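You operate a simulated robot arm through the tools that you are given. There is no shell and no other tool. Be economical: measure what you need, move in short steps, check, and stop when the job is done.

You run a simulated two-armed robot. Do the job below in one go: nothing can be reset, and whatever is moved stays where it is left.

JOB
Take the cap off the jar marked "wash" on the top of the cake bench and lay it down there.
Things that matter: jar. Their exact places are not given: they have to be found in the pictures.

It is judged by the outcome, as a careful person would: the job done as asked, and still so three seconds after it is handed in. It fails if anything else is knocked over, pushed out of place, dropped, spilled or broken. Lids that push on must go on centred and level and be pressed home; caps that screw on are set level and turned clockwise until they are tight.

ROBOT AND FRAMES
Two 7-joint arms with three-finger grippers on one trunk, on a base that drives. Base frame: it is fixed to the floor where the robot stands at the start and does not move with it; the origin is under the middle of the robot, x ahead of it, y to its left, z up; the surface under the hand at the start is at about z = 0.78. Lengths are in m, angles in degrees, forces in N, time in s.
The left shoulder is at the start at [0.042, 0.154, 1.007], the right one opposite. With the tool pointing down near the work surface each hand reaches from about 0.24 to 0.64 m from the robot's upright axis, wherever it stands, measured 20 degrees to its own side. Payload 2.69 kg a hand.
Tool frame (each hand has its own): the origin (TCP) lies between the finger pads and is the grasp point; the fingertips stand 0.029 m ahead of it; z points along the fingers, y is the line along which they close. Largest opening 0.12 m; the body of the gripper starts 0.078 m behind the TCP.
Orientation is told as [roll, pitch, yaw] about the base's x, y, z axes, in that order, counted from this pose: with the fingers straight down and closing along the base's y, the tool's x points along the base's -x, its y along +y and its z along -z.

CONTROLS
- The arms move only by the tool arm_command. It takes "left_steps", "right_steps" or both (then of equal length, played together; a hand with none holds still); each is a list of rows, each a list of 6 numbers: the shift along the base's x, y, z in m, then the turn, a rotation vector about the base's x, y, z in degrees. In form: [[x, y, z, wx, wy, wz], ...]. A call has 1 to 8 rows; each row shifts and turns the commanded pose from where the row before left it. "left_hand" and "right_hand" are, for a hand that has rows, the opening, from 0 (shut) to 1 (fully open), set as the call begins (left out, the last holds). A row lasts 0.2 s, in which the tool goes at most 0.05 m and 8.6 degrees; a call with a longer step from one row to the next is refused whole, and so is a gripper value outside its range. Where a pose cannot be reached the arm comes as near as it can. A force on the tool above 40 N (or 10 N above the force at the start of the call, whichever is more), or a blocked arm, ends the call early, and 0.2 s more pass. Each finger halts on what it meets, pressing with about 32 N; the grip force reading is that of the motor and also rises with nothing between the fingers. The clock runs only during rows and for 0.2 s after the last one: add rows that do not move to give the fingers time. The reply holds the time, the measured pose of the TCP, the force on the tool along the base axes, the opening and the grip force, in the units named above and with some noise, with the torque about the TCP (base axes, N m) and any sound that the robot's microphone picked up.
- Cameras (640 x 400 px; columns grow to the right, rows downward): "scene" is now at [0.1419, 0.0106, 1.173]; the picture's right is [0.26, -0.97, 0.00], its down [-0.40, -0.11, -0.91] and it looks along [0.88, 0.24, -0.41] (base axes); focal length 228 px, centre (320, 200). "left" rides on the left gripper at [0.063, 0, -0.104] in its tool frame; the picture's right is [-0.01, 1.00, 0.00], its down [-0.83, 0.00, -0.56] and it looks along [-0.56, 0.00, 0.83] (tool axes); focal length 275 px, centre (320, 200). "right" rides on the right gripper at [0.063, 0, -0.104] in its tool frame; the picture's right is [0.00, 1.00, 0.00], its down [-0.83, 0.00, -0.56] and it looks along [-0.56, 0.00, 0.83] (tool axes); focal length 275 px, centre (320, 200).
- camera(camera): a new picture of that camera. It takes no simulated time.
- slide_trunk(by): slides the trunk up (or, below 0, down) by that many m; the arms and the scene camera ride with it, the base frame stays. It gives what a move gives, with no picture.
- base_move(legs): drives the robot by 1 to 6 legs, each [ahead, left, turn to the left] in m, m and degrees, along the robot's own axes; the way and the turn of a leg run together, so that a leg with both is an arc; at most 1.5 m and 180 degrees a leg. The arms and the cameras ride along, it lands a little off, and it stops where it bumps. It gives what a move gives.
- head_to(pan, tilt): turns the head with the scene camera to pan (to the left, within 80 degrees either way) and tilt (down, from -29 to 69), counted from straight ahead of the robot. It gives what a move gives.
- locate(camera, pixels): for up to 12 pixels [column, row] of the newest picture of that camera ("zoom" is the newest enlarged one), the place [x, y, z] in the base frame of the surface seen there, good to about 0.003 m, but the place of the scene camera against the robot may be out by one fixed shift of up to 0.025 m in any direction. It takes no simulated time.
- enlarge(camera, box): a new picture of the part [left, top, right, bottom] of that camera's present view, enlarged. It takes no simulated time.
- sign_off(): hands the job in; it is judged then, once.

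Go step by step. Measure first, check grasps and placings, and put right what went wrong. The budget is 80 turns and 70 pictures, counting those below and the enlarged ones. Unless the task says otherwise, let go and move clear before handing in, and close with one line.

The tools are called by a JSON object that holds its "fn" and its "kwargs". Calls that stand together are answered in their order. arm_command: Moves the arms, as the interface text tells. Its arguments: {"type":"object","properties":{"left_steps":{"type":"array","items":{"type":"array","items":{"type":"number"}}},"left_hand":{"type":"number"},"right_steps":{"type":"array","items":{"type":"array","items":{"type":"number"}}},"right_hand":{"type":"number"}},"required":[]} The other tools are called the same way: slide_trunk (by) slides the trunk up or down; base_move (legs) drives the base; head_to (pan, tilt) turns the head that bears the scene camera; camera (camera) takes a picture; locate (camera, pixels) gives the place of the surface under pixels of a picture; enlarge (camera, box) takes an enlarged picture of a part of a camera's view; sign_off () hands the job in.

At the start:

```text
clock: 0.0
left_position: [0.365, 0.3334, 1.1085]
left_orientation: [-0.1, 0.0, 0.1]
left_contact_force: [-0.5, 0.5, 0.7]
left_torque: [0.0, 0.0, 0.04]
left_finger_gap: 0.1201
left_grip_force: 0.2
right_position: [0.3413, -0.0375, 1.072]
right_orientation: [0.0, -0.1, 0.0]
right_contact_force: [-0.1, 0.2, -0.7]
right_torque: [-0.01, -0.02, 0.01]
right_finger_gap: 0.1201
right_grip_force: 0.1
trunk travel left (down, up): [-0.375, 0.063]
robot x, y, heading: [0.0019, -0.0023, -0.0]
head pan, tilt: [21.3, 23.9]
```

scene: 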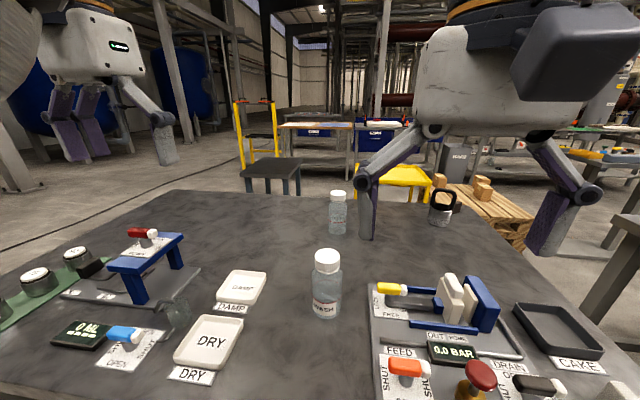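
right: 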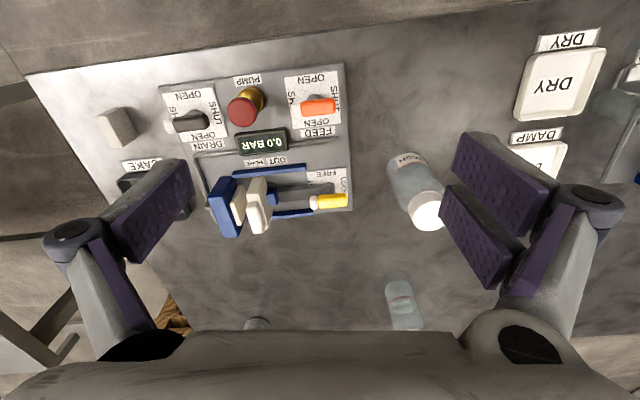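
left: 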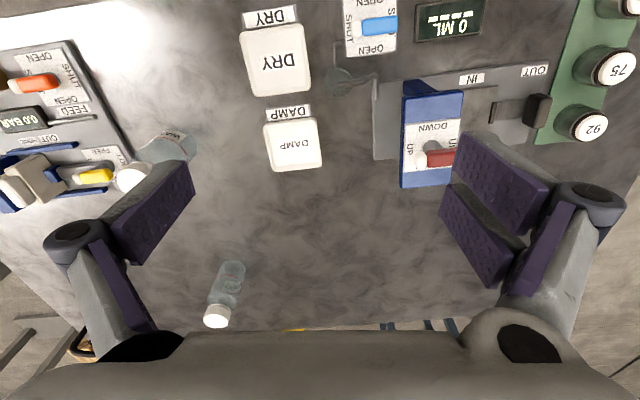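

The jar near (327,285) seems to read "WASH"; another bottle stands at (338,210). I'll enlarge both and take locations.

{"fn": "enlarge", "kwargs": {"camera": "scene", "box": [270, 180, 398, 330]}}

{"fn": "locate", "kwargs": {"camera": "scene", "pixels": [[327, 252], [327, 258], [314, 258], [340, 258], [326, 290], [326, 308], [338, 193], [338, 215], [270, 220], [350, 350]]}}

{"fn": "enlarge", "kwargs": {"camera": "right", "box": [360, 130, 480, 340]}}

{"fn": "locate", "kwargs": {"camera": "right", "pixels": [[427, 212], [415, 212], [438, 208], [405, 165], [400, 300], [370, 240], [330, 280]]}}

```text
2.67 times, centred on (334, 255) of scene
```

zoom: 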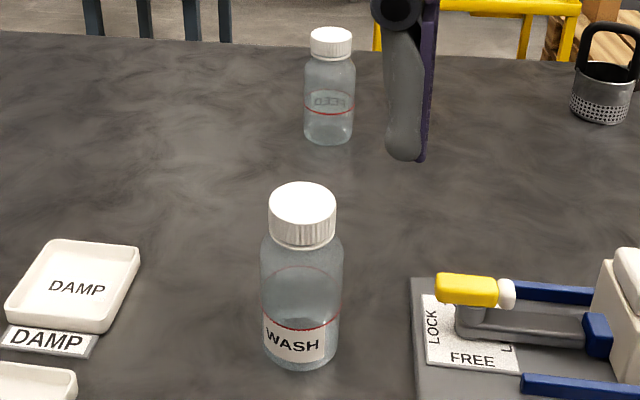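

```text
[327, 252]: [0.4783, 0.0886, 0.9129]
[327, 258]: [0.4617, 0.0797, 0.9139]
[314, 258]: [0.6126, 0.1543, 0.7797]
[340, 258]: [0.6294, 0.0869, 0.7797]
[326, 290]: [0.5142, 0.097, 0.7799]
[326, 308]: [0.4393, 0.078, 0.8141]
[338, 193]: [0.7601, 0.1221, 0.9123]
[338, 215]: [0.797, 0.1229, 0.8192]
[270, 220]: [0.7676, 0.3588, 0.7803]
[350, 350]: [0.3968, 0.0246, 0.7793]
```

```text
1.90 times, centred on (420, 235) of right
```

zoom: 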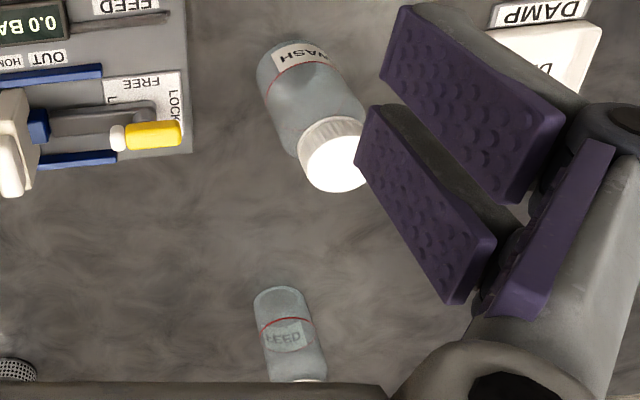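

```text
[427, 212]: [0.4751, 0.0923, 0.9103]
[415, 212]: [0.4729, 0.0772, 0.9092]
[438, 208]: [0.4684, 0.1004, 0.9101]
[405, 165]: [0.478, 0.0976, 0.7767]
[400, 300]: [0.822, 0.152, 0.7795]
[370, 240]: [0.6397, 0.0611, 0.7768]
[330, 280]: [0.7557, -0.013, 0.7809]
```

The near jar is "WASH" with a ribbed (screw) cap, top at z≈0.91; the table is at 0.78. I'll measure the cap rim in the right zoom and the obstacles around it.

{"fn": "locate", "kwargs": {"camera": "zoom", "pixels": [[303, 160], [320, 186], [340, 190], [356, 180], [335, 160], [312, 143], [350, 138], [325, 125], [280, 70], [262, 75], [320, 80], [150, 132]]}}

{"fn": "locate", "kwargs": {"camera": "left", "pixels": [[290, 145], [277, 60], [410, 90], [405, 185], [340, 80], [380, 24], [375, 150], [225, 290], [420, 140], [440, 155], [95, 175], [160, 148]]}}

```text
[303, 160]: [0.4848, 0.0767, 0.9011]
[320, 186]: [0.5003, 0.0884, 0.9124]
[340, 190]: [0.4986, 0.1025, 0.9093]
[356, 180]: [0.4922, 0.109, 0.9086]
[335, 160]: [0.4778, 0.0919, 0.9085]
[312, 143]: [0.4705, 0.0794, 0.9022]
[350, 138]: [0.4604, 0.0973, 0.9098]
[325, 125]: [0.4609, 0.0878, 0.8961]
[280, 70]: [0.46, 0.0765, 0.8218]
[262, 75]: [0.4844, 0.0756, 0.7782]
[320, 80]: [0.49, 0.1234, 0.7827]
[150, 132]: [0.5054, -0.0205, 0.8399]
```

```text
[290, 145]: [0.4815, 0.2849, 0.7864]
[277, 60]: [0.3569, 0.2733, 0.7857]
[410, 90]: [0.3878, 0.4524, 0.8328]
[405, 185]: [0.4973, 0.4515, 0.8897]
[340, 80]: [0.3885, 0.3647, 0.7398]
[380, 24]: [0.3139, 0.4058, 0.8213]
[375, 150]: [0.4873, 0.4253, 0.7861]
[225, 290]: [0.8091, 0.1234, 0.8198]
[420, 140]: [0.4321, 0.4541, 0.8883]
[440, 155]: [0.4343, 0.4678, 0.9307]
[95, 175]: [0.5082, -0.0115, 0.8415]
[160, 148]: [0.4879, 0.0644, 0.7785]
```

The cap centre is about (0.480, 0.096), r≈0.021, so the cap is ribbed and the jar can spin: I'll hold the body with the left hand (tilted 45°, coming from the front left) and unscrew with the right. First I'll turn the left hand.

{"fn": "arm_command", "kwargs": {"left_steps": [[0, -0.01, 0, 0, 0, -8], [0, -0.01, 0, 0, 0, -8], [0, -0.01, 0, 0, 0, -8], [0, -0.01, 0, 0, 0, -8], [0, -0.01, 0, 0, 0, -8], [0, -0.01, -0.01, -4.82, -5.74, 0], [0, -0.01, -0.01, -4.82, -5.74, 0], [0, -0.01, -0.01, -4.82, -5.74, 0]], "left_hand": 1}}

```text
clock: 1.8
left_position: [0.4024, 0.2976, 1.0984]
left_orientation: [-0.1, -22.7, -40.0]
left_contact_force: [-0.2, 0.3, 0.1]
left_torque: [-0.01, -0.03, 0.03]
left_finger_gap: 0.1199
left_grip_force: 0.0
left hand out of reach, approached as far as the arm can: row 2, 3, 4, 5, 6, 7, 8
right_position: [0.3419, -0.0366, 1.0713]
right_orientation: [-0.1, -0.1, 0.1]
right_contact_force: [0.2, 0.5, 0.7]
right_torque: [-0.01, 0.01, -0.04]
right_finger_gap: 0.1202
right_grip_force: 0.2
trunk travel left (down, up): [-0.375, 0.063]
robot x, y, heading: [-0.0011, -0.0001, 0.1]
head pan, tilt: [21.3, 23.9]
```

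The orientation is right but the position fell short (probably too high or too close). I'll finish the tilt while descending.

{"fn": "arm_command", "kwargs": {"left_steps": [[0, 0, -0.03, -4.82, -5.74, 0], [0, 0, -0.03, -4.82, -5.74, 0], [0, 0, -0.03, -4.82, -5.74, 0], [0, 0, -0.03, 0, 0, 0]]}}

```text
clock: 2.8
left_position: [0.4016, 0.298, 0.9771]
left_orientation: [-0.1, -45.0, -39.9]
left_contact_force: [-0.2, 0.1, -1.3]
left_torque: [0.0, -0.01, 0.03]
left_finger_gap: 0.12
left_grip_force: 0.1
right_position: [0.3424, -0.0371, 1.0711]
right_orientation: [0.0, -0.2, 0.1]
right_contact_force: [0.0, 0.0, 0.1]
right_torque: [0.0, -0.02, -0.03]
right_finger_gap: 0.1197
right_grip_force: 0.1
trunk travel left (down, up): [-0.375, 0.063]
robot x, y, heading: [-0.0009, -0.0018, -0.0]
head pan, tilt: [21.3, 23.9]
```

Good, the pose is reachable here. I'll move to the pre-grasp line behind the jar.

{"fn": "arm_command", "kwargs": {"left_steps": [[-0.005, -0.03, 0, 0, 0, 0], [-0.005, -0.03, 0, 0, 0, 0], [-0.004, -0.035, 0, 0, 0, 0], [0, -0.03, 0, 0, 0, 0], [0, 0, -0.03, 0, 0, 0]]}}

{"fn": "camera", "kwargs": {"camera": "left"}}

{"fn": "camera", "kwargs": {"camera": "scene"}}

```text
clock: 4.0
left_position: [0.4123, 0.2418, 0.9099]
left_orientation: [-0.1, -45.0, -39.9]
left_contact_force: [-0.1, -0.7, 0.0]
left_torque: [-0.01, 0.0, 0.02]
left_finger_gap: 0.1201
left_grip_force: 0.0
left hand out of reach, approached as far as the arm can: row 2, 3, 4
right_position: [0.3414, -0.0379, 1.0713]
right_orientation: [0.0, 0.0, 0.0]
right_contact_force: [0.2, 0.0, 0.4]
right_torque: [-0.03, 0.0, 0.01]
right_finger_gap: 0.1201
right_grip_force: 0.0
trunk travel left (down, up): [-0.375, 0.063]
robot x, y, heading: [-0.0034, -0.0024, 0.3]
head pan, tilt: [21.3, 23.9]
```

```text
64 pictures are left
```

left: 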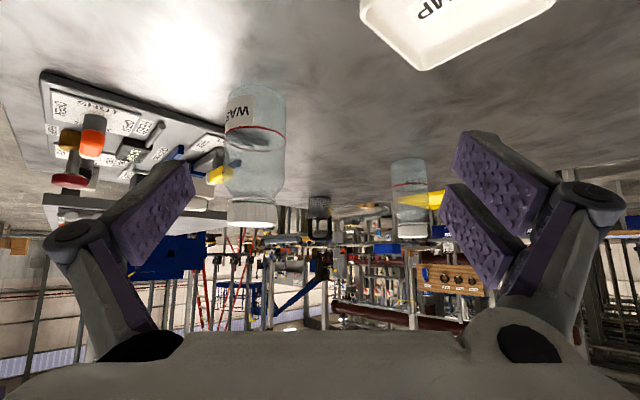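

```text
63 pictures are left
```

scene: 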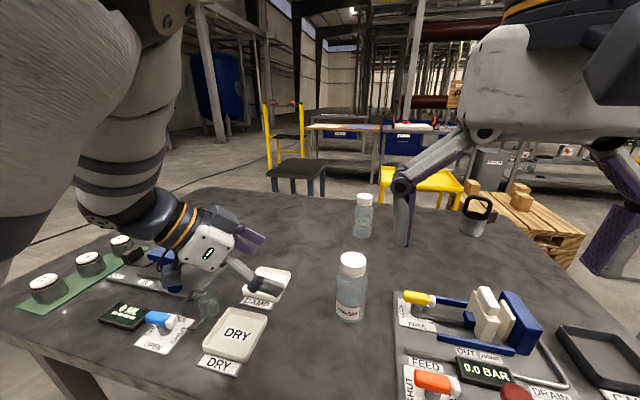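

The left arm is too cramped close in; the jar is visible at (255,150). I'll yaw a further 25° so the hand comes more from the left and keeps the wrist further out.

{"fn": "arm_command", "kwargs": {"left_steps": [[0, 0, 0, 0, 0, -6.25], [0, 0, 0, 0, 0, -6.25], [0, 0, 0, 0, 0, -6.25], [0, 0, 0, 0, 0, -6.25], [0.012, -0.02, -0.02, 0, 0, 0], [0.013, -0.02, -0.02, 0, 0, 0], [0, 0, -0.02, 0, 0, 0], [0, 0, -0.02, 0, 0, 0]]}}

{"fn": "camera", "kwargs": {"camera": "left"}}

```text
clock: 5.8
left_position: [0.4359, 0.2025, 0.8302]
left_orientation: [-0.1, -45.1, -65.1]
left_contact_force: [0.0, 0.1, -0.4]
left_torque: [-0.04, 0.01, -0.01]
left_finger_gap: 0.1201
left_grip_force: 0.2
right_position: [0.3416, -0.0373, 1.071]
right_orientation: [0.0, -0.1, 0.0]
right_contact_force: [0.5, -0.3, -0.6]
right_torque: [-0.01, 0.01, 0.03]
right_finger_gap: 0.1199
right_grip_force: 0.0
trunk travel left (down, up): [-0.375, 0.063]
robot x, y, heading: [0.002, 0.0011, -0.2]
head pan, tilt: [21.3, 23.9]
```

```text
62 pictures are left
```

left: 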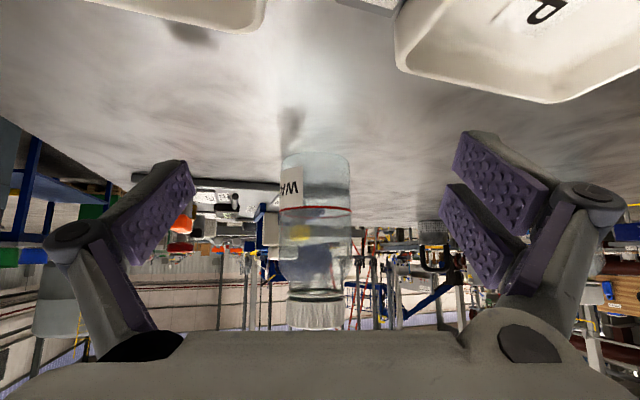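

The jar is almost centred between the fingers (cols 281–350). I'll check distance.

{"fn": "locate", "kwargs": {"camera": "left", "pixels": [[292, 195], [284, 195], [315, 210], [316, 315], [296, 318], [338, 318], [316, 303]]}}

```text
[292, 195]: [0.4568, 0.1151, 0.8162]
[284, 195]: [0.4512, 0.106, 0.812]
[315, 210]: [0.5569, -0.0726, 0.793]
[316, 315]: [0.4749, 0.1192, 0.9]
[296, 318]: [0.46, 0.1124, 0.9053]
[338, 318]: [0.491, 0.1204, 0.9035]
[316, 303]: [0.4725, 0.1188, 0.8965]
```

The centre is confirmed at about (0.482, 0.098). I'll slide in along the heading with the hand open.

{"fn": "arm_command", "kwargs": {"left_steps": [[0.01, -0.022, 0, 0, 0, 0], [0.01, -0.022, 0, 0, 0, 0], [0.009, -0.02, 0, 0, 0, 0], [0.009, -0.02, 0, 0, 0, 0], [0.008, -0.02, 0, 0, 0, 0]]}}

{"fn": "camera", "kwargs": {"camera": "left"}}

{"fn": "camera", "kwargs": {"camera": "right"}}

```text
clock: 7.0
left_position: [0.481, 0.0961, 0.8304]
left_orientation: [-0.1, -45.0, -65.0]
left_contact_force: [0.4, -0.3, -0.5]
left_torque: [-0.05, 0.05, 0.03]
left_finger_gap: 0.1198
left_grip_force: 0.1
right_position: [0.3417, -0.0385, 1.0722]
right_orientation: [0.0, -0.1, 0.0]
right_contact_force: [-0.7, 0.0, 0.5]
right_torque: [-0.02, 0.0, 0.02]
right_finger_gap: 0.1197
right_grip_force: 0.1
trunk travel left (down, up): [-0.375, 0.063]
robot x, y, heading: [0.0006, 0.0008, -0.1]
head pan, tilt: [21.3, 23.9]
```

```text
61 pictures are left
```

left: 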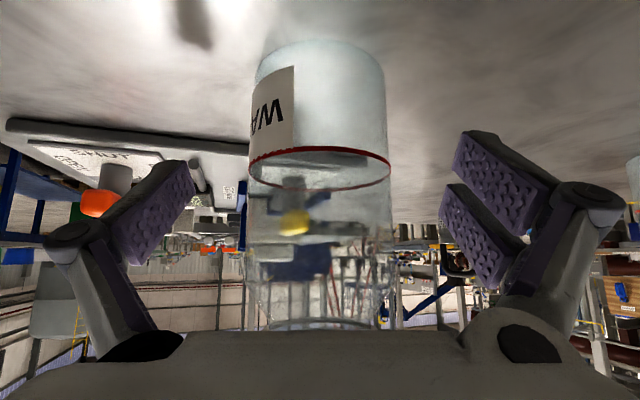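

```text
60 pictures are left
```

right: 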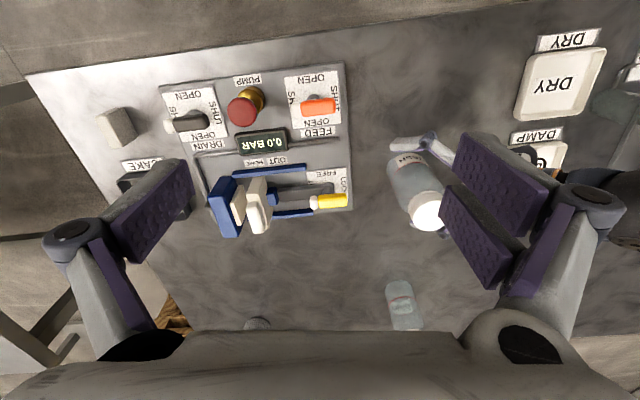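

The jar is centred (cols 250–390) between the fingers. I'll close the left hand on the body gradually.

{"fn": "arm_command", "kwargs": {"left_steps": [[0, 0, 0, 0, 0, 0], [0, 0, 0, 0, 0, 0], [0, 0, 0, 0, 0, 0]], "left_hand": 0.4}}

{"fn": "camera", "kwargs": {"camera": "left"}}

{"fn": "enlarge", "kwargs": {"camera": "right", "box": [370, 120, 470, 240]}}

```text
clock: 7.8
left_position: [0.4795, 0.0973, 0.8304]
left_orientation: [-0.1, -45.0, -65.0]
left_contact_force: [0.4, 0.5, 2.3]
left_torque: [-0.01, -0.11, -0.02]
left_finger_gap: 0.054
left_grip_force: 31.5
right_position: [0.3418, -0.0382, 1.0722]
right_orientation: [0.0, -0.1, 0.0]
right_contact_force: [-0.5, -0.1, 0.5]
right_torque: [0.03, 0.0, 0.02]
right_finger_gap: 0.1201
right_grip_force: 0.0
trunk travel left (down, up): [-0.375, 0.063]
robot x, y, heading: [-0.0029, 0.0011, -0.1]
head pan, tilt: [21.3, 23.9]
```

```text
59 pictures are left
```

left: 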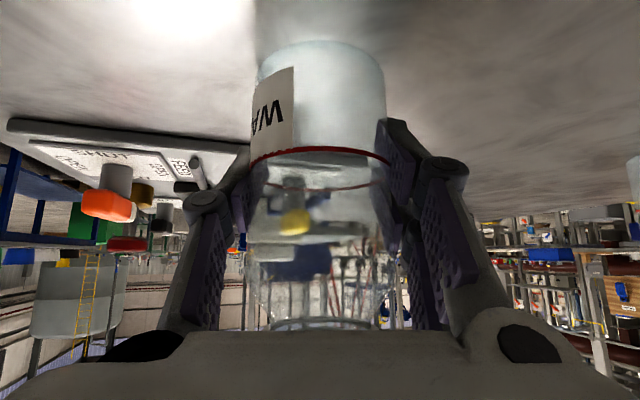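

```text
3.33 times, centred on (420, 180) of right
```

zoom: 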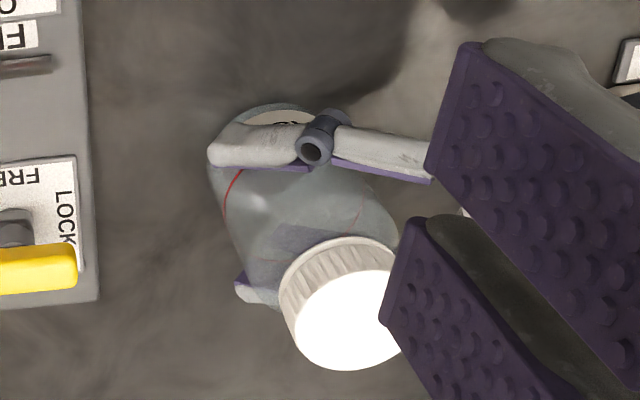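

The jar is held firmly (gap 0.054, 31 N). Next I'll bring the right hand above the cap, turning it clockwise beforehand for unscrewing room.

{"fn": "arm_command", "kwargs": {"right_steps": [[0.02, 0.018, 0, 0, 0, -7.5], [0.02, 0.018, 0, 0, 0, -7.5], [0.02, 0.018, 0, 0, 0, -7.5], [0.02, 0.018, 0, 0, 0, -7.5], [0.02, 0.018, 0, 0, 0, -7.5], [0.02, 0.018, 0, 0, 0, -7.5], [0.018, 0.018, 0, 0, 0, -7.5], [0, 0.009, 0, 0, 0, -7.5]], "right_hand": 0.6}}

{"fn": "camera", "kwargs": {"camera": "right"}}

{"fn": "camera", "kwargs": {"camera": "scene"}}

```text
clock: 9.6
left_position: [0.4813, 0.0985, 0.8321]
left_orientation: [-0.1, -45.1, -65.0]
left_contact_force: [-2.9, 1.1, 6.8]
left_torque: [0.19, -0.02, 0.05]
left_finger_gap: 0.0545
left_grip_force: 31.9
right_position: [0.4583, 0.033, 1.0599]
right_orientation: [0.1, -0.2, -60.1]
right_contact_force: [0.0, 0.9, -0.8]
right_torque: [-0.01, 0.02, 0.0]
right_finger_gap: 0.072
right_grip_force: 0.0
right hand out of reach, approached as far as the arm can: row 6, 7
trunk travel left (down, up): [-0.375, 0.063]
robot x, y, heading: [0.0007, -0.0026, 0.2]
head pan, tilt: [21.3, 23.9]
```

```text
57 pictures are left
```

right: 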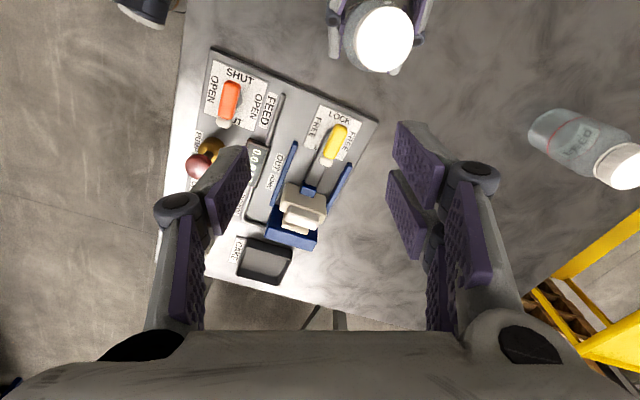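

```text
56 pictures are left
```

scene: 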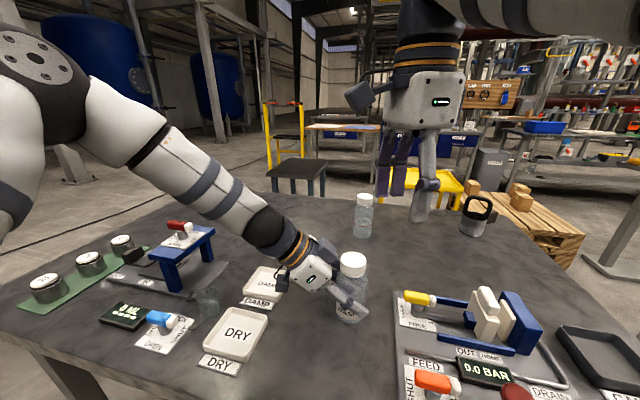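

Slightly short of reach at this height; going lower should help. I'll move over the cap while descending to z≈1.0 (fingertips still 6 cm above the cap).

{"fn": "arm_command", "kwargs": {"right_steps": [[0.0, 0.0, -0.03, 0, 0, 0], [0.005, 0.015, -0.03, 0, 0, 0], [0.005, 0.016, 0, 0, 0, 0], [0.006, 0.016, 0, 0, 0, 0], [0.007, 0.017, 0, 0, 0, 0]]}}

{"fn": "camera", "kwargs": {"camera": "right"}}

```text
clock: 10.8
left_position: [0.4811, 0.0981, 0.8305]
left_orientation: [-0.1, -45.0, -65.0]
left_contact_force: [-0.1, 1.2, 4.4]
left_torque: [-0.04, -0.15, 0.0]
left_finger_gap: 0.0543
left_grip_force: 32.0
right_position: [0.4707, 0.071, 1.0021]
right_orientation: [0.0, -0.1, -60.1]
right_contact_force: [-1.4, 0.8, 0.5]
right_torque: [-0.04, -0.01, -0.02]
right_finger_gap: 0.0719
right_grip_force: 0.1
right hand out of reach, approached as far as the arm can: row 4, 5
trunk travel left (down, up): [-0.375, 0.063]
robot x, y, heading: [0.0013, -0.0035, -0.2]
head pan, tilt: [21.3, 23.9]
```

```text
55 pictures are left
```

right: 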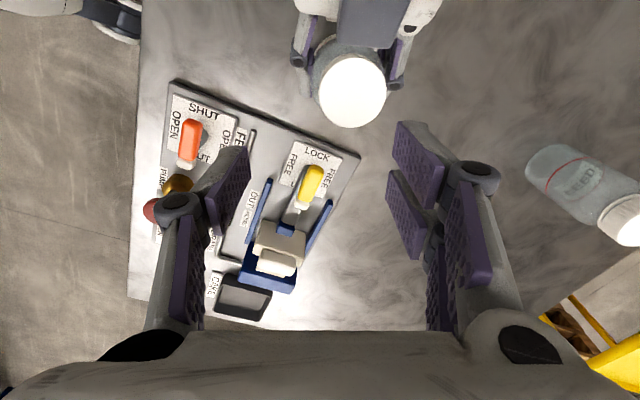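

Right hand stops ~3 cm short of the cap: the robot stands too far to the right for it. I'll release the jar, back the left hand out and up, and shift the base left 0.1 m.

{"fn": "arm_command", "kwargs": {"left_steps": [[0, 0, 0, 0, 0, 0], [0, 0, 0, 0, 0, 0], [0, 0, 0, 0, 0, 0]], "left_hand": 1}}

{"fn": "arm_command", "kwargs": {"left_steps": [[-0.009, 0.022, 0, 0, 0, 0], [-0.009, 0.022, 0, 0, 0, 0], [-0.009, 0.022, 0, 0, 0, 0], [-0.009, 0.022, 0, 0, 0, 0], [-0.008, 0.02, 0, 0, 0, 0], [0, 0, 0.03, 0, 0, 0], [0, 0, 0.03, 0, 0, 0], [0, 0, 0.03, 0, 0, 0]]}}

{"fn": "base_move", "kwargs": {"legs": [[0, 0.1, 0]]}}

{"fn": "camera", "kwargs": {"camera": "right"}}

{"fn": "camera", "kwargs": {"camera": "scene"}}

```text
clock: 11.6
left_position: [0.4811, 0.0971, 0.8304]
left_orientation: [-0.1, -45.0, -64.9]
left_contact_force: [0.0, 0.4, 0.8]
left_torque: [-0.01, -0.03, -0.01]
left_finger_gap: 0.1199
left_grip_force: 0.1
right_position: [0.4706, 0.0714, 1.0011]
right_orientation: [0.0, -0.1, -60.0]
right_contact_force: [0.3, -0.1, 0.9]
right_torque: [0.0, 0.01, 0.02]
right_finger_gap: 0.0719
right_grip_force: 0.1
trunk travel left (down, up): [-0.375, 0.063]
robot x, y, heading: [-0.0007, 0.0023, -0.1]
head pan, tilt: [21.3, 23.9]
```

```text
clock: 13.4
left_position: [0.4371, 0.2056, 0.9224]
left_orientation: [-0.1, -45.0, -64.9]
left_contact_force: [-0.5, 0.0, 0.4]
left_torque: [-0.02, 0.0, 0.01]
left_finger_gap: 0.1201
left_grip_force: 0.0
right_position: [0.4698, 0.072, 1.0015]
right_orientation: [0.0, 0.0, -60.0]
right_contact_force: [0.1, -0.3, 0.0]
right_torque: [0.02, 0.01, 0.01]
right_finger_gap: 0.072
right_grip_force: 0.0
trunk travel left (down, up): [-0.375, 0.063]
robot x, y, heading: [-0.0008, 0.0031, 0.2]
head pan, tilt: [21.3, 23.9]
```

```text
clock: 14.8
left_position: [0.4373, 0.3066, 0.9202]
left_orientation: [-0.2, -45.0, -65.0]
left_contact_force: [0.4, 0.2, 0.8]
left_torque: [-0.03, -0.02, -0.02]
left_finger_gap: 0.1201
left_grip_force: 0.1
right_position: [0.4698, 0.1728, 1.0001]
right_orientation: [0.0, -0.2, -60.1]
right_contact_force: [-0.1, -1.3, -0.1]
right_torque: [0.0, 0.0, -0.01]
right_finger_gap: 0.0721
right_grip_force: 0.1
trunk travel left (down, up): [-0.375, 0.063]
robot x, y, heading: [0.0024, 0.1008, 0.1]
head pan, tilt: [21.3, 23.9]
```

```text
54 pictures are left
```

right: 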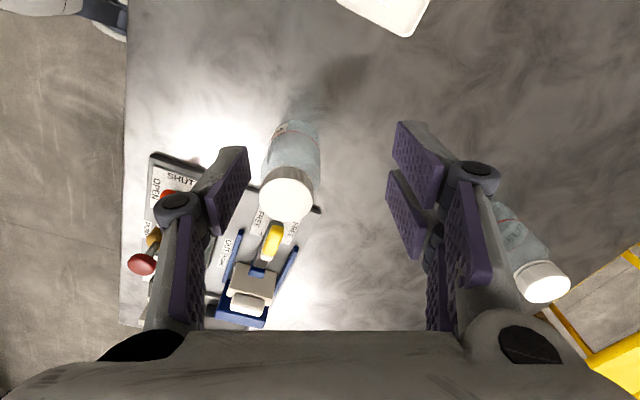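

```text
53 pictures are left
```

scene: 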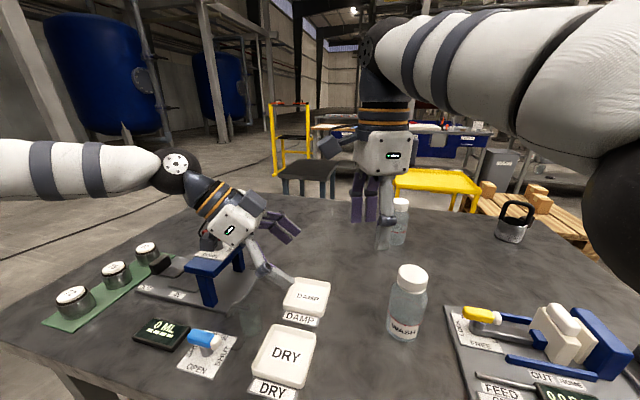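

The jar stands undisturbed; the right hand is now at (0.470,0.173). I'll move it over the cap and the left hand back to its pre-grasp, then measure the cap.

{"fn": "arm_command", "kwargs": {"right_steps": [[0.004, -0.025, 0, 0, 0, 0], [0.004, -0.025, 0, 0, 0, 0], [0.004, -0.025, 0, 0, 0, 0], [0, 0, 0, 0, 0, 0], [0, 0, 0, 0, 0, 0]], "left_steps": [[0, -0.025, 0, 0, 0, 0], [0, -0.025, 0, 0, 0, 0], [0, -0.025, 0, 0, 0, 0], [0, -0.025, -0.045, 0, 0, 0], [0, 0, -0.045, 0, 0, 0]]}}

{"fn": "camera", "kwargs": {"camera": "right"}}

{"fn": "camera", "kwargs": {"camera": "left"}}

{"fn": "locate", "kwargs": {"camera": "left", "pixels": [[316, 315], [296, 318], [338, 318], [290, 195]]}}

```text
refused: row 4 steps farther than a row can; nothing moved
```

```text
52 pictures are left
```

right: 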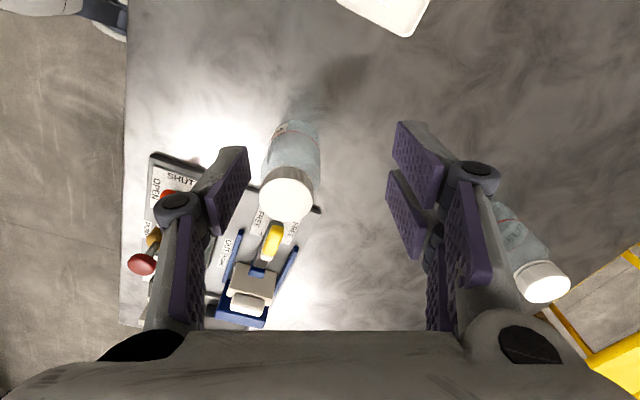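

```text
51 pictures are left
```

left: 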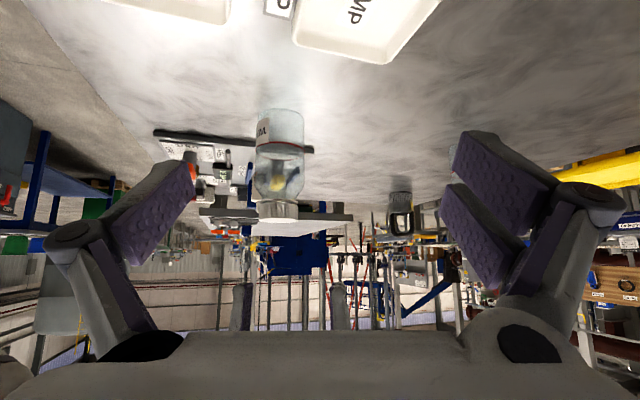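

```text
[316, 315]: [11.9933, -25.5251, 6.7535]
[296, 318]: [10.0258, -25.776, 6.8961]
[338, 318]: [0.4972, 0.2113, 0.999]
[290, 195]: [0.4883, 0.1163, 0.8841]
```

One step was too long, so nothing moved. I'll resend with shorter steps.

{"fn": "locate", "kwargs": {"camera": "right", "pixels": [[288, 195], [265, 195], [311, 195], [288, 170], [288, 219], [272, 178], [304, 212], [304, 178], [272, 212]]}}

{"fn": "arm_command", "kwargs": {"right_steps": [[0.004, -0.025, 0, 0, 0, 0], [0.004, -0.025, 0, 0, 0, 0], [0.004, -0.025, 0, 0, 0, 0], [0, 0, 0, 0, 0, 0], [0, 0, 0, 0, 0, 0]], "left_steps": [[0, -0.025, 0, 0, 0, 0], [0, -0.025, 0, 0, 0, 0], [0, -0.025, -0.015, 0, 0, 0], [0, -0.025, -0.035, 0, 0, 0], [0, 0, -0.04, 0, 0, 0]]}}

{"fn": "camera", "kwargs": {"camera": "right"}}

{"fn": "camera", "kwargs": {"camera": "left"}}

```text
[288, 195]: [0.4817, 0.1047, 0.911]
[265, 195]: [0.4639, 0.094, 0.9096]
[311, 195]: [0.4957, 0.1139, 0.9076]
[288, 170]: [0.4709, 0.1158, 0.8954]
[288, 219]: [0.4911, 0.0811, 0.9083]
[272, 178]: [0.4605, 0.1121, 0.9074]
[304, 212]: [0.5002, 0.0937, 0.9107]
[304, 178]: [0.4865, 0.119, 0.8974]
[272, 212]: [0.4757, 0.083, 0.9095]
```

```text
clock: 16.0
left_position: [0.4403, 0.206, 0.8316]
left_orientation: [-0.2, -45.0, -64.9]
left_contact_force: [0.3, -0.5, -0.2]
left_torque: [-0.05, 0.0, 0.01]
left_finger_gap: 0.12
left_grip_force: 0.1
right_position: [0.4834, 0.0969, 1.0004]
right_orientation: [0.1, -0.1, -60.1]
right_contact_force: [-0.2, 0.7, -0.3]
right_torque: [0.02, 0.0, -0.03]
right_finger_gap: 0.0721
right_grip_force: 0.0
trunk travel left (down, up): [-0.375, 0.063]
robot x, y, heading: [0.0031, 0.1011, 0.1]
head pan, tilt: [21.3, 23.9]
```

```text
50 pictures are left
```

right: 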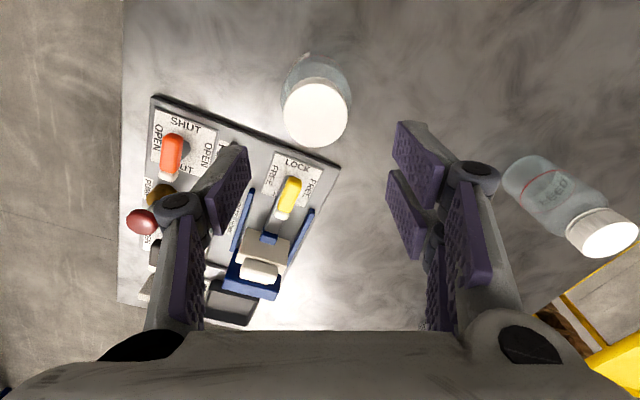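

```text
49 pictures are left
```

left: 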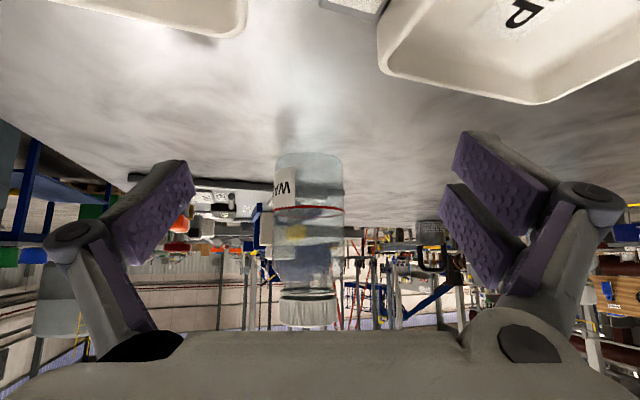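

The right hand is now over the cap. I'll measure the cap top precisely.

{"fn": "locate", "kwargs": {"camera": "right", "pixels": [[315, 114], [286, 114], [345, 114], [315, 86], [315, 144], [295, 94], [336, 136], [336, 94], [295, 136], [315, 76]]}}

{"fn": "locate", "kwargs": {"camera": "left", "pixels": [[309, 315], [285, 315], [333, 315], [282, 190]]}}

```text
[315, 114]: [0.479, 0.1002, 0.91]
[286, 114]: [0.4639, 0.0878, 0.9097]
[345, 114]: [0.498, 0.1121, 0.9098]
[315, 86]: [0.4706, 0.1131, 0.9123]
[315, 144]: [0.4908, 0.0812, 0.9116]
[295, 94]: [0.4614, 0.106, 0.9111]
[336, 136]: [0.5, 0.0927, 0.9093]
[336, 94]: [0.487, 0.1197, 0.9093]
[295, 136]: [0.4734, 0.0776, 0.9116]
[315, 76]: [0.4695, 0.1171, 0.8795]
```

```text
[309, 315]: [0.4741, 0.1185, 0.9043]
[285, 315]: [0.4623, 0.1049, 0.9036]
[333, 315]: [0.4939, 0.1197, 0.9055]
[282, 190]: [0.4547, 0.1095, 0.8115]
```

Cap centre = (0.4806, 0.0988), top 0.910. I'll send the left hand in again and grip.

{"fn": "arm_command", "kwargs": {"left_steps": [[0.008, -0.022, 0, 0, 0, 0], [0.008, -0.022, 0, 0, 0, 0], [0.008, -0.021, 0, 0, 0, 0], [0.008, -0.021, 0, 0, 0, 0], [0.008, -0.021, 0, 0, 0, 0]]}}

{"fn": "arm_command", "kwargs": {"left_steps": [[0, 0, 0, 0, 0, 0], [0, 0, 0, 0, 0, 0], [0, 0, 0, 0, 0, 0]], "left_hand": 0.4}}

{"fn": "camera", "kwargs": {"camera": "right"}}

{"fn": "locate", "kwargs": {"camera": "right", "pixels": [[315, 114], [286, 114], [345, 114], [315, 86], [315, 144], [295, 94], [336, 136], [336, 94], [295, 136]]}}

```text
clock: 17.2
left_position: [0.4786, 0.1005, 0.8312]
left_orientation: [-0.1, -45.0, -64.9]
left_contact_force: [0.6, 0.9, -0.2]
left_torque: [0.02, 0.01, -0.02]
left_finger_gap: 0.1199
left_grip_force: 0.0
right_position: [0.4838, 0.0972, 1.0016]
right_orientation: [0.0, -0.1, -60.2]
right_contact_force: [-0.9, -0.2, -0.1]
right_torque: [-0.01, 0.01, 0.01]
right_finger_gap: 0.0719
right_grip_force: 0.0
trunk travel left (down, up): [-0.375, 0.063]
robot x, y, heading: [0.001, 0.0978, -0.2]
head pan, tilt: [21.3, 23.9]
```

```text
clock: 18.0
left_position: [0.4792, 0.0991, 0.8301]
left_orientation: [-0.2, -45.0, -64.9]
left_contact_force: [1.5, -0.8, 0.9]
left_torque: [-0.03, -0.07, -0.03]
left_finger_gap: 0.0546
left_grip_force: 31.7
right_position: [0.4829, 0.0976, 1.0014]
right_orientation: [0.1, -0.1, -60.0]
right_contact_force: [-0.5, 0.1, 0.6]
right_torque: [-0.01, -0.01, 0.02]
right_finger_gap: 0.0722
right_grip_force: 0.1
trunk travel left (down, up): [-0.375, 0.063]
robot x, y, heading: [-0.0028, 0.1005, -0.4]
head pan, tilt: [21.3, 23.9]
```

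```text
48 pictures are left
```

right: 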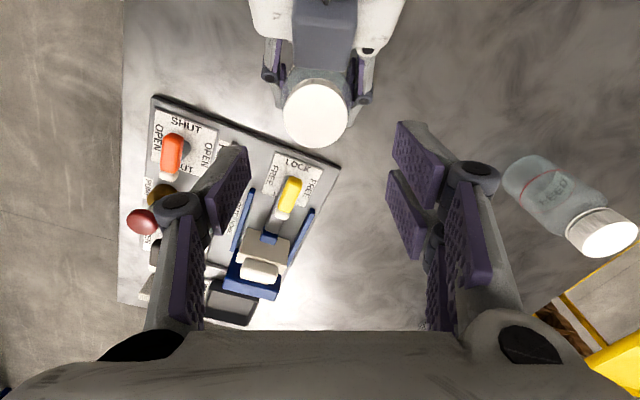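

```text
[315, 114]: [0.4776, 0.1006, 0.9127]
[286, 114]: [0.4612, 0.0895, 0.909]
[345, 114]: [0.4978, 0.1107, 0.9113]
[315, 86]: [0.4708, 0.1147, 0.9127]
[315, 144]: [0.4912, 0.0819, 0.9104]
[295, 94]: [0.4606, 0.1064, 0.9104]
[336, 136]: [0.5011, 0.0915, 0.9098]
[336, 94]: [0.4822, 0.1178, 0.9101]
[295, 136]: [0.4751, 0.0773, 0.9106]
```

The jar is held and the centre is unchanged at (0.480, 0.099). Before lowering, I'll check how high the left gripper's body at (320,20) reaches.

{"fn": "locate", "kwargs": {"camera": "right", "pixels": [[320, 5], [300, 15], [360, 10], [272, 45], [370, 50], [330, 60]]}}

{"fn": "camera", "kwargs": {"camera": "scene"}}

```text
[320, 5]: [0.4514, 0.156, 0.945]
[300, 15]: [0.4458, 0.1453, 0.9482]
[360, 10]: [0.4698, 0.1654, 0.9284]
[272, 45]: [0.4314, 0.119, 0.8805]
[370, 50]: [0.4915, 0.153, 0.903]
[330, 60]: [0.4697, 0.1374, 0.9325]
```

```text
47 pictures are left
```

scene: 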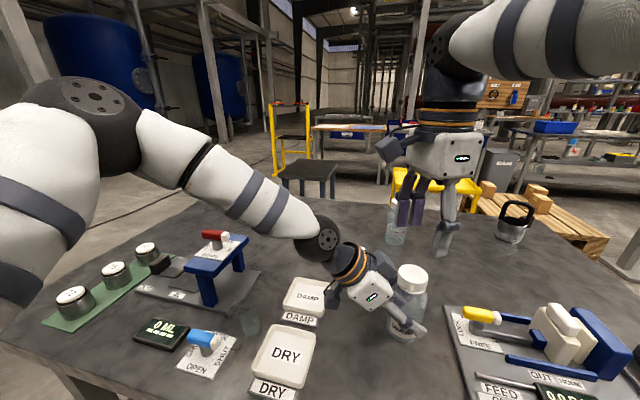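

The left gripper body reaches z≈0.945 at 4–6 cm from the jar axis, so the right fingers must not point that way (yaw≈25). I'll use strokes from yaw −105 to −15; first rewind and centre above the cap.

{"fn": "arm_command", "kwargs": {"right_steps": [[-0.003, 0.0015, 0, 0, 0, -7.5], [0, 0, 0, 0, 0, -7.5], [0, 0, 0, 0, 0, -7.5], [0, 0, 0, 0, 0, -7.5], [0, 0, 0, 0, 0, -7.5], [0, 0, 0, 0, 0, -7.5], [0, 0, 0, 0, 0, 0]], "right_hand": 0.6}}

```text
clock: 19.6
left_position: [0.4793, 0.1001, 0.8296]
left_orientation: [-0.2, -44.9, -64.8]
left_contact_force: [0.6, 0.6, 2.6]
left_torque: [-0.03, -0.09, 0.01]
left_finger_gap: 0.0548
left_grip_force: 32.3
right_position: [0.48, 0.0988, 1.0019]
right_orientation: [0.2, -0.1, -105.2]
right_contact_force: [1.2, -0.1, 0.3]
right_torque: [0.02, 0.02, 0.0]
right_finger_gap: 0.0722
right_grip_force: 0.1
trunk travel left (down, up): [-0.375, 0.063]
robot x, y, heading: [-0.0005, 0.0995, -0.0]
head pan, tilt: [21.3, 23.9]
```

Rewound and centred. I'll lower to TCP z≈0.917 (fingertips ≈0.888) around the cap.

{"fn": "arm_command", "kwargs": {"right_steps": [[0, 0, -0.03, 0, 0, 0], [0, 0, -0.025, 0, 0, 0], [0, 0, -0.015, 0, 0, 0], [0, 0, -0.015, 0, 0, 0]]}}

{"fn": "camera", "kwargs": {"camera": "right"}}

{"fn": "enlarge", "kwargs": {"camera": "scene", "box": [330, 220, 490, 350]}}

```text
clock: 20.6
left_position: [0.4782, 0.0997, 0.8312]
left_orientation: [-0.1, -45.0, -64.9]
left_contact_force: [1.2, 0.6, 3.3]
left_torque: [0.02, -0.06, -0.03]
left_finger_gap: 0.0547
left_grip_force: 32.1
right_position: [0.4776, 0.0985, 0.9142]
right_orientation: [0.1, -0.1, -105.0]
right_contact_force: [0.6, 0.3, 0.0]
right_torque: [0.01, -0.01, 0.01]
right_finger_gap: 0.072
right_grip_force: 0.0
trunk travel left (down, up): [-0.375, 0.063]
robot x, y, heading: [-0.0007, 0.0998, 0.2]
head pan, tilt: [21.3, 23.9]
```

```text
46 pictures are left
```

right: 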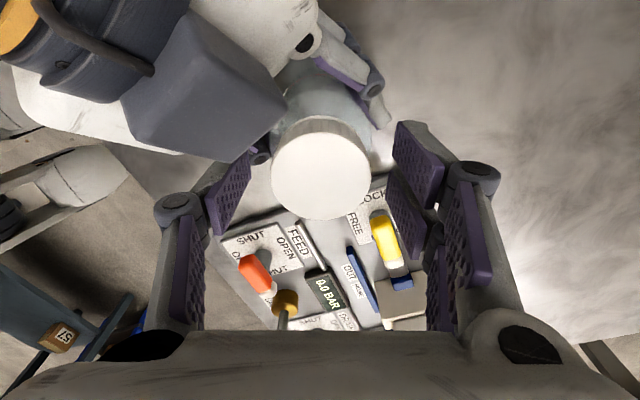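

```text
3.08 times, centred on (410, 285) of scene
```

zoom: 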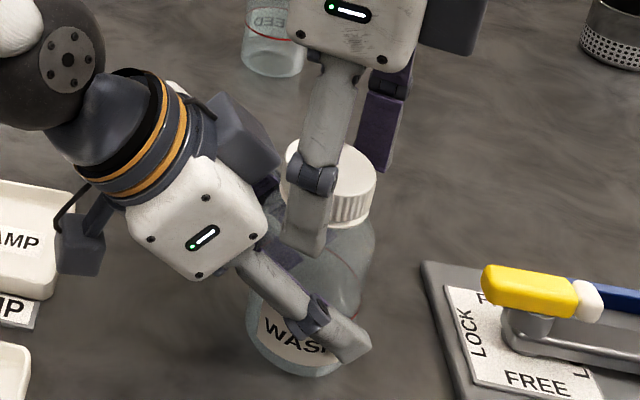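

The fingers straddle the cap (cap cols 272–370 centred at 321), and the left block is clear. I'll close the right hand on the cap.

{"fn": "arm_command", "kwargs": {"right_steps": [[0, 0, 0, 0, 0, 0], [0, 0, 0, 0, 0, 0], [0, 0, 0, 0, 0, 0]], "right_hand": 0.25}}

{"fn": "camera", "kwargs": {"camera": "right"}}

```text
clock: 21.4
left_position: [0.4786, 0.1011, 0.8307]
left_orientation: [-0.1, -44.9, -64.9]
left_contact_force: [-2.0, 1.7, 4.9]
left_torque: [-0.06, -0.29, -0.02]
left_finger_gap: 0.0547
left_grip_force: 32.1
right_position: [0.4796, 0.0971, 0.9148]
right_orientation: [0.1, -0.2, -105.1]
right_contact_force: [3.2, 0.3, 0.7]
right_torque: [-0.04, -0.08, -0.03]
right_finger_gap: 0.0437
right_grip_force: 31.5
trunk travel left (down, up): [-0.375, 0.063]
robot x, y, heading: [0.0036, 0.1005, -0.0]
head pan, tilt: [21.3, 23.9]
```

```text
44 pictures are left
```

right: 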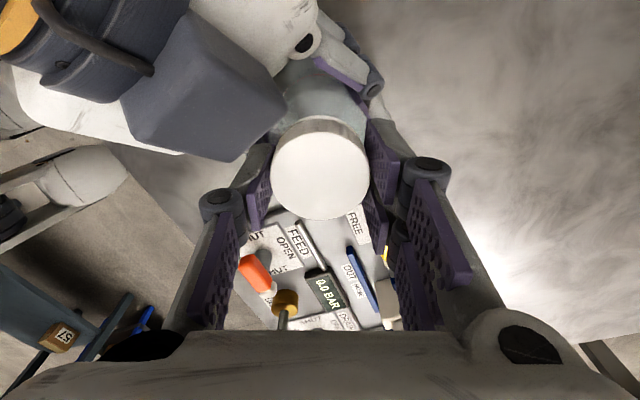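

Cap gripped (gap 0.0437, 31 N). I'll turn counter-clockwise 30° and watch torque and forces.

{"fn": "arm_command", "kwargs": {"right_steps": [[0, 0, 0, 0, 0, 6], [0, 0, 0, 0, 0, 6], [0, 0, 0, 0, 0, 6], [0, 0, 0, 0, 0, 6], [0, 0, 0, 0, 0, 6]]}}

{"fn": "camera", "kwargs": {"camera": "left"}}

```text
clock: 22.6
left_position: [0.4787, 0.1003, 0.8299]
left_orientation: [-0.1, -45.0, -64.8]
left_contact_force: [-7.5, 10.6, 9.2]
left_torque: [-0.4, -0.36, -0.01]
left_finger_gap: 0.0543
left_grip_force: 31.9
right_position: [0.4787, 0.0984, 0.9174]
right_orientation: [0.1, -0.2, -74.9]
right_contact_force: [8.3, -11.0, -3.6]
right_torque: [-0.51, -0.32, -0.03]
right_finger_gap: 0.0436
right_grip_force: 32.1
trunk travel left (down, up): [-0.375, 0.063]
robot x, y, heading: [0.0012, 0.1022, -0.3]
head pan, tilt: [21.3, 23.9]
```

```text
43 pictures are left
```

left: 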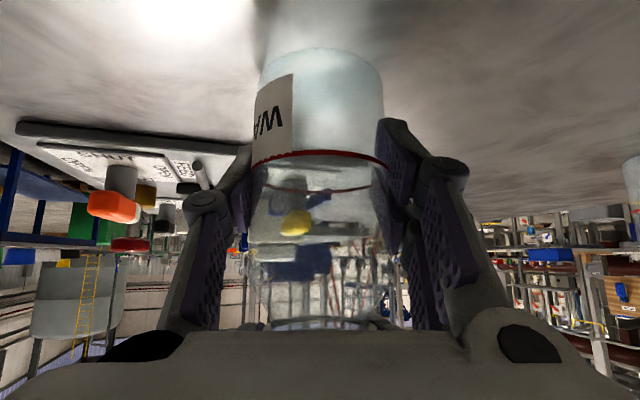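

The label has not turned, so the jar is held and the cap is turning; there is a modest side load. I'll continue another 42° with a tiny lift and a relief nudge.

{"fn": "arm_command", "kwargs": {"right_steps": [[0.0005, -0.0007, 0.0001, 0, 0, 7], [0.0005, -0.0007, 0.0001, 0, 0, 7], [0, 0, 0.0001, 0, 0, 7], [0, 0, 0.0001, 0, 0, 7], [0, 0, 0.0001, 0, 0, 7], [0, 0, 0.0001, 0, 0, 7]]}}

{"fn": "camera", "kwargs": {"camera": "left"}}

{"fn": "camera", "kwargs": {"camera": "right"}}

```text
clock: 24.0
left_position: [0.4783, 0.0983, 0.8314]
left_orientation: [-0.1, -45.1, -65.1]
left_contact_force: [-7.1, -3.7, 4.8]
left_torque: [-0.01, -1.58, 0.75]
left_finger_gap: 0.0545
left_grip_force: 31.8
right_position: [0.4812, 0.0973, 0.9158]
right_orientation: [0.2, -0.1, -33.0]
right_contact_force: [8.1, 3.1, -3.9]
right_torque: [0.3, 0.81, -0.77]
right_finger_gap: 0.0438
right_grip_force: 31.8
trunk travel left (down, up): [-0.375, 0.063]
robot x, y, heading: [0.0008, 0.0997, -0.2]
head pan, tilt: [21.3, 23.9]
```

```text
42 pictures are left
```

left: 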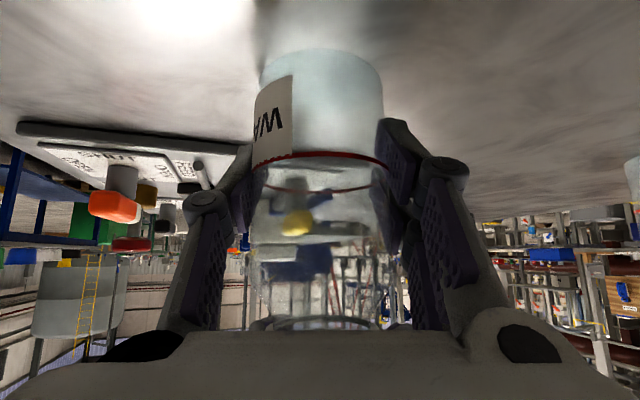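

```text
41 pictures are left
```

right: 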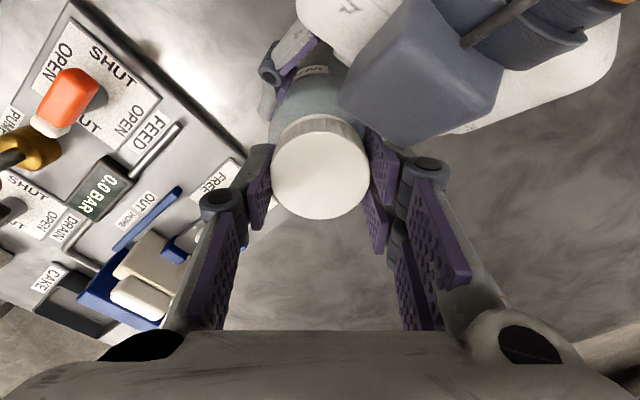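

A reaction torque of ~0.75 N·m passes through the cap to the jar, which is holding. I'll turn the last 18° of this stroke and re-read.

{"fn": "arm_command", "kwargs": {"right_steps": [[0, 0, 0, 0, 0, 6], [0, 0, 0, 0, 0, 6], [0, 0, 0, 0, 0, 6], [0, 0, 0, 0, 0, 0]]}}

{"fn": "enlarge", "kwargs": {"camera": "left", "box": [200, 30, 440, 340]}}

{"fn": "camera", "kwargs": {"camera": "right"}}

```text
clock: 24.6
left_position: [0.4752, 0.0985, 0.8311]
left_orientation: [0.1, -44.8, -65.6]
left_contact_force: [-7.9, 2.0, 0.5]
left_torque: [-0.23, -2.14, 1.35]
left_finger_gap: 0.0553
left_grip_force: 31.8
right_position: [0.4837, 0.0939, 0.9175]
right_orientation: [0.2, -0.8, -22.8]
right_contact_force: [7.9, -3.4, 0.3]
right_torque: [0.08, 1.25, -1.37]
right_finger_gap: 0.0432
right_grip_force: 31.7
trunk travel left (down, up): [-0.375, 0.063]
robot x, y, heading: [-0.0012, 0.0972, -0.3]
head pan, tilt: [21.3, 23.9]
stopped in row 3 (left hand): the force on the tool passed its limit at 44 N (the readings are from after the stop); the commanded pose is now the measured one
```

```text
1.29 times, centred on (320, 185) of left
```

zoom: 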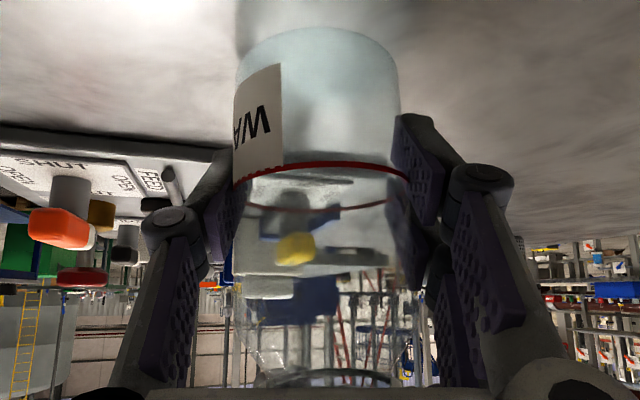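

```text
39 pictures are left
```

right: 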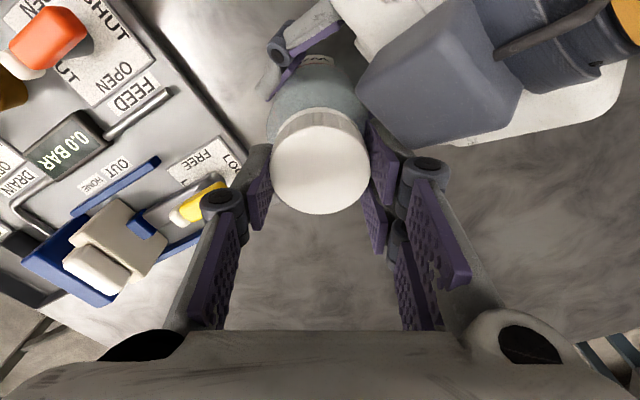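

The right knuckle met the dark block on the left gripper (44 N stop), so the usable range ends at about yaw −35. I'll ease back slightly, let go gently and lift the right hand to inspect the cap.

{"fn": "arm_command", "kwargs": {"right_steps": [[0, 0, 0, 0, 0, -6], [0, 0, 0, 0, 0, -6], [0, 0, 0, 0, 0, 0]]}}

{"fn": "arm_command", "kwargs": {"right_steps": [[0, 0, 0, 0, 0, 0], [0, 0, 0.0, 0, 0, 0], [0, 0, 0.02, 0, 0, 0], [0, 0, 0.03, 0, 0, 0], [0, 0, 0.02, 0, 0, 0]], "right_hand": 0.5}}

{"fn": "camera", "kwargs": {"camera": "right"}}

{"fn": "enlarge", "kwargs": {"camera": "scene", "box": [330, 220, 490, 350]}}

```text
clock: 25.4
left_position: [0.4768, 0.0987, 0.8297]
left_orientation: [-0.1, -45.0, -65.3]
left_contact_force: [-2.3, 16.3, 3.2]
left_torque: [-0.81, 0.26, 0.02]
left_finger_gap: 0.0548
left_grip_force: 31.8
right_position: [0.484, 0.0949, 0.9172]
right_orientation: [0.1, -0.7, -34.7]
right_contact_force: [0.3, -16.9, -1.1]
right_torque: [-0.65, -0.38, 0.05]
right_finger_gap: 0.0427
right_grip_force: 32.2
trunk travel left (down, up): [-0.375, 0.063]
robot x, y, heading: [0.0034, 0.101, -0.0]
head pan, tilt: [21.3, 23.9]
```

```text
clock: 26.6
left_position: [0.4741, 0.098, 0.8301]
left_orientation: [-0.1, -44.9, -65.4]
left_contact_force: [0.0, -0.8, -0.5]
left_torque: [-0.01, 0.0, 0.04]
left_finger_gap: 0.0547
left_grip_force: 31.8
right_position: [0.4839, 0.0958, 0.988]
right_orientation: [0.3, -0.6, -34.6]
right_contact_force: [-0.5, 0.0, -0.1]
right_torque: [-0.02, 0.02, -0.02]
right_finger_gap: 0.06
right_grip_force: 0.1
trunk travel left (down, up): [-0.375, 0.063]
robot x, y, heading: [-0.0005, 0.1017, -0.1]
head pan, tilt: [21.3, 23.9]
```

```text
38 pictures are left
```

right: 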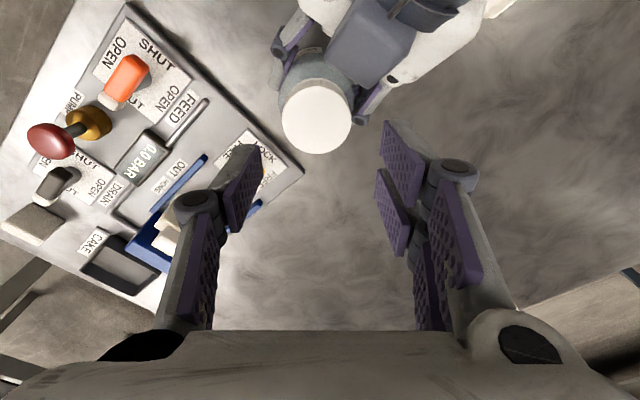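

```text
3.08 times, centred on (410, 285) of scene
```

zoom: 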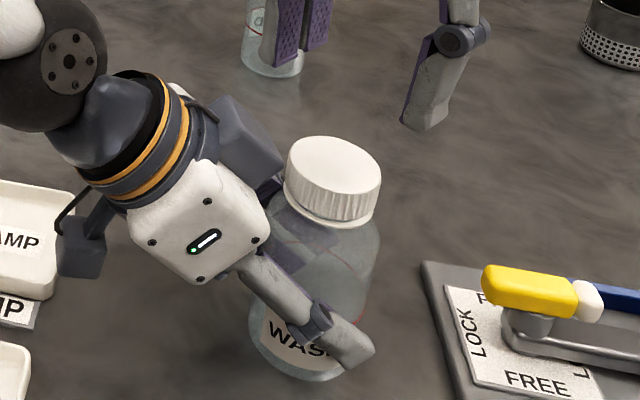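

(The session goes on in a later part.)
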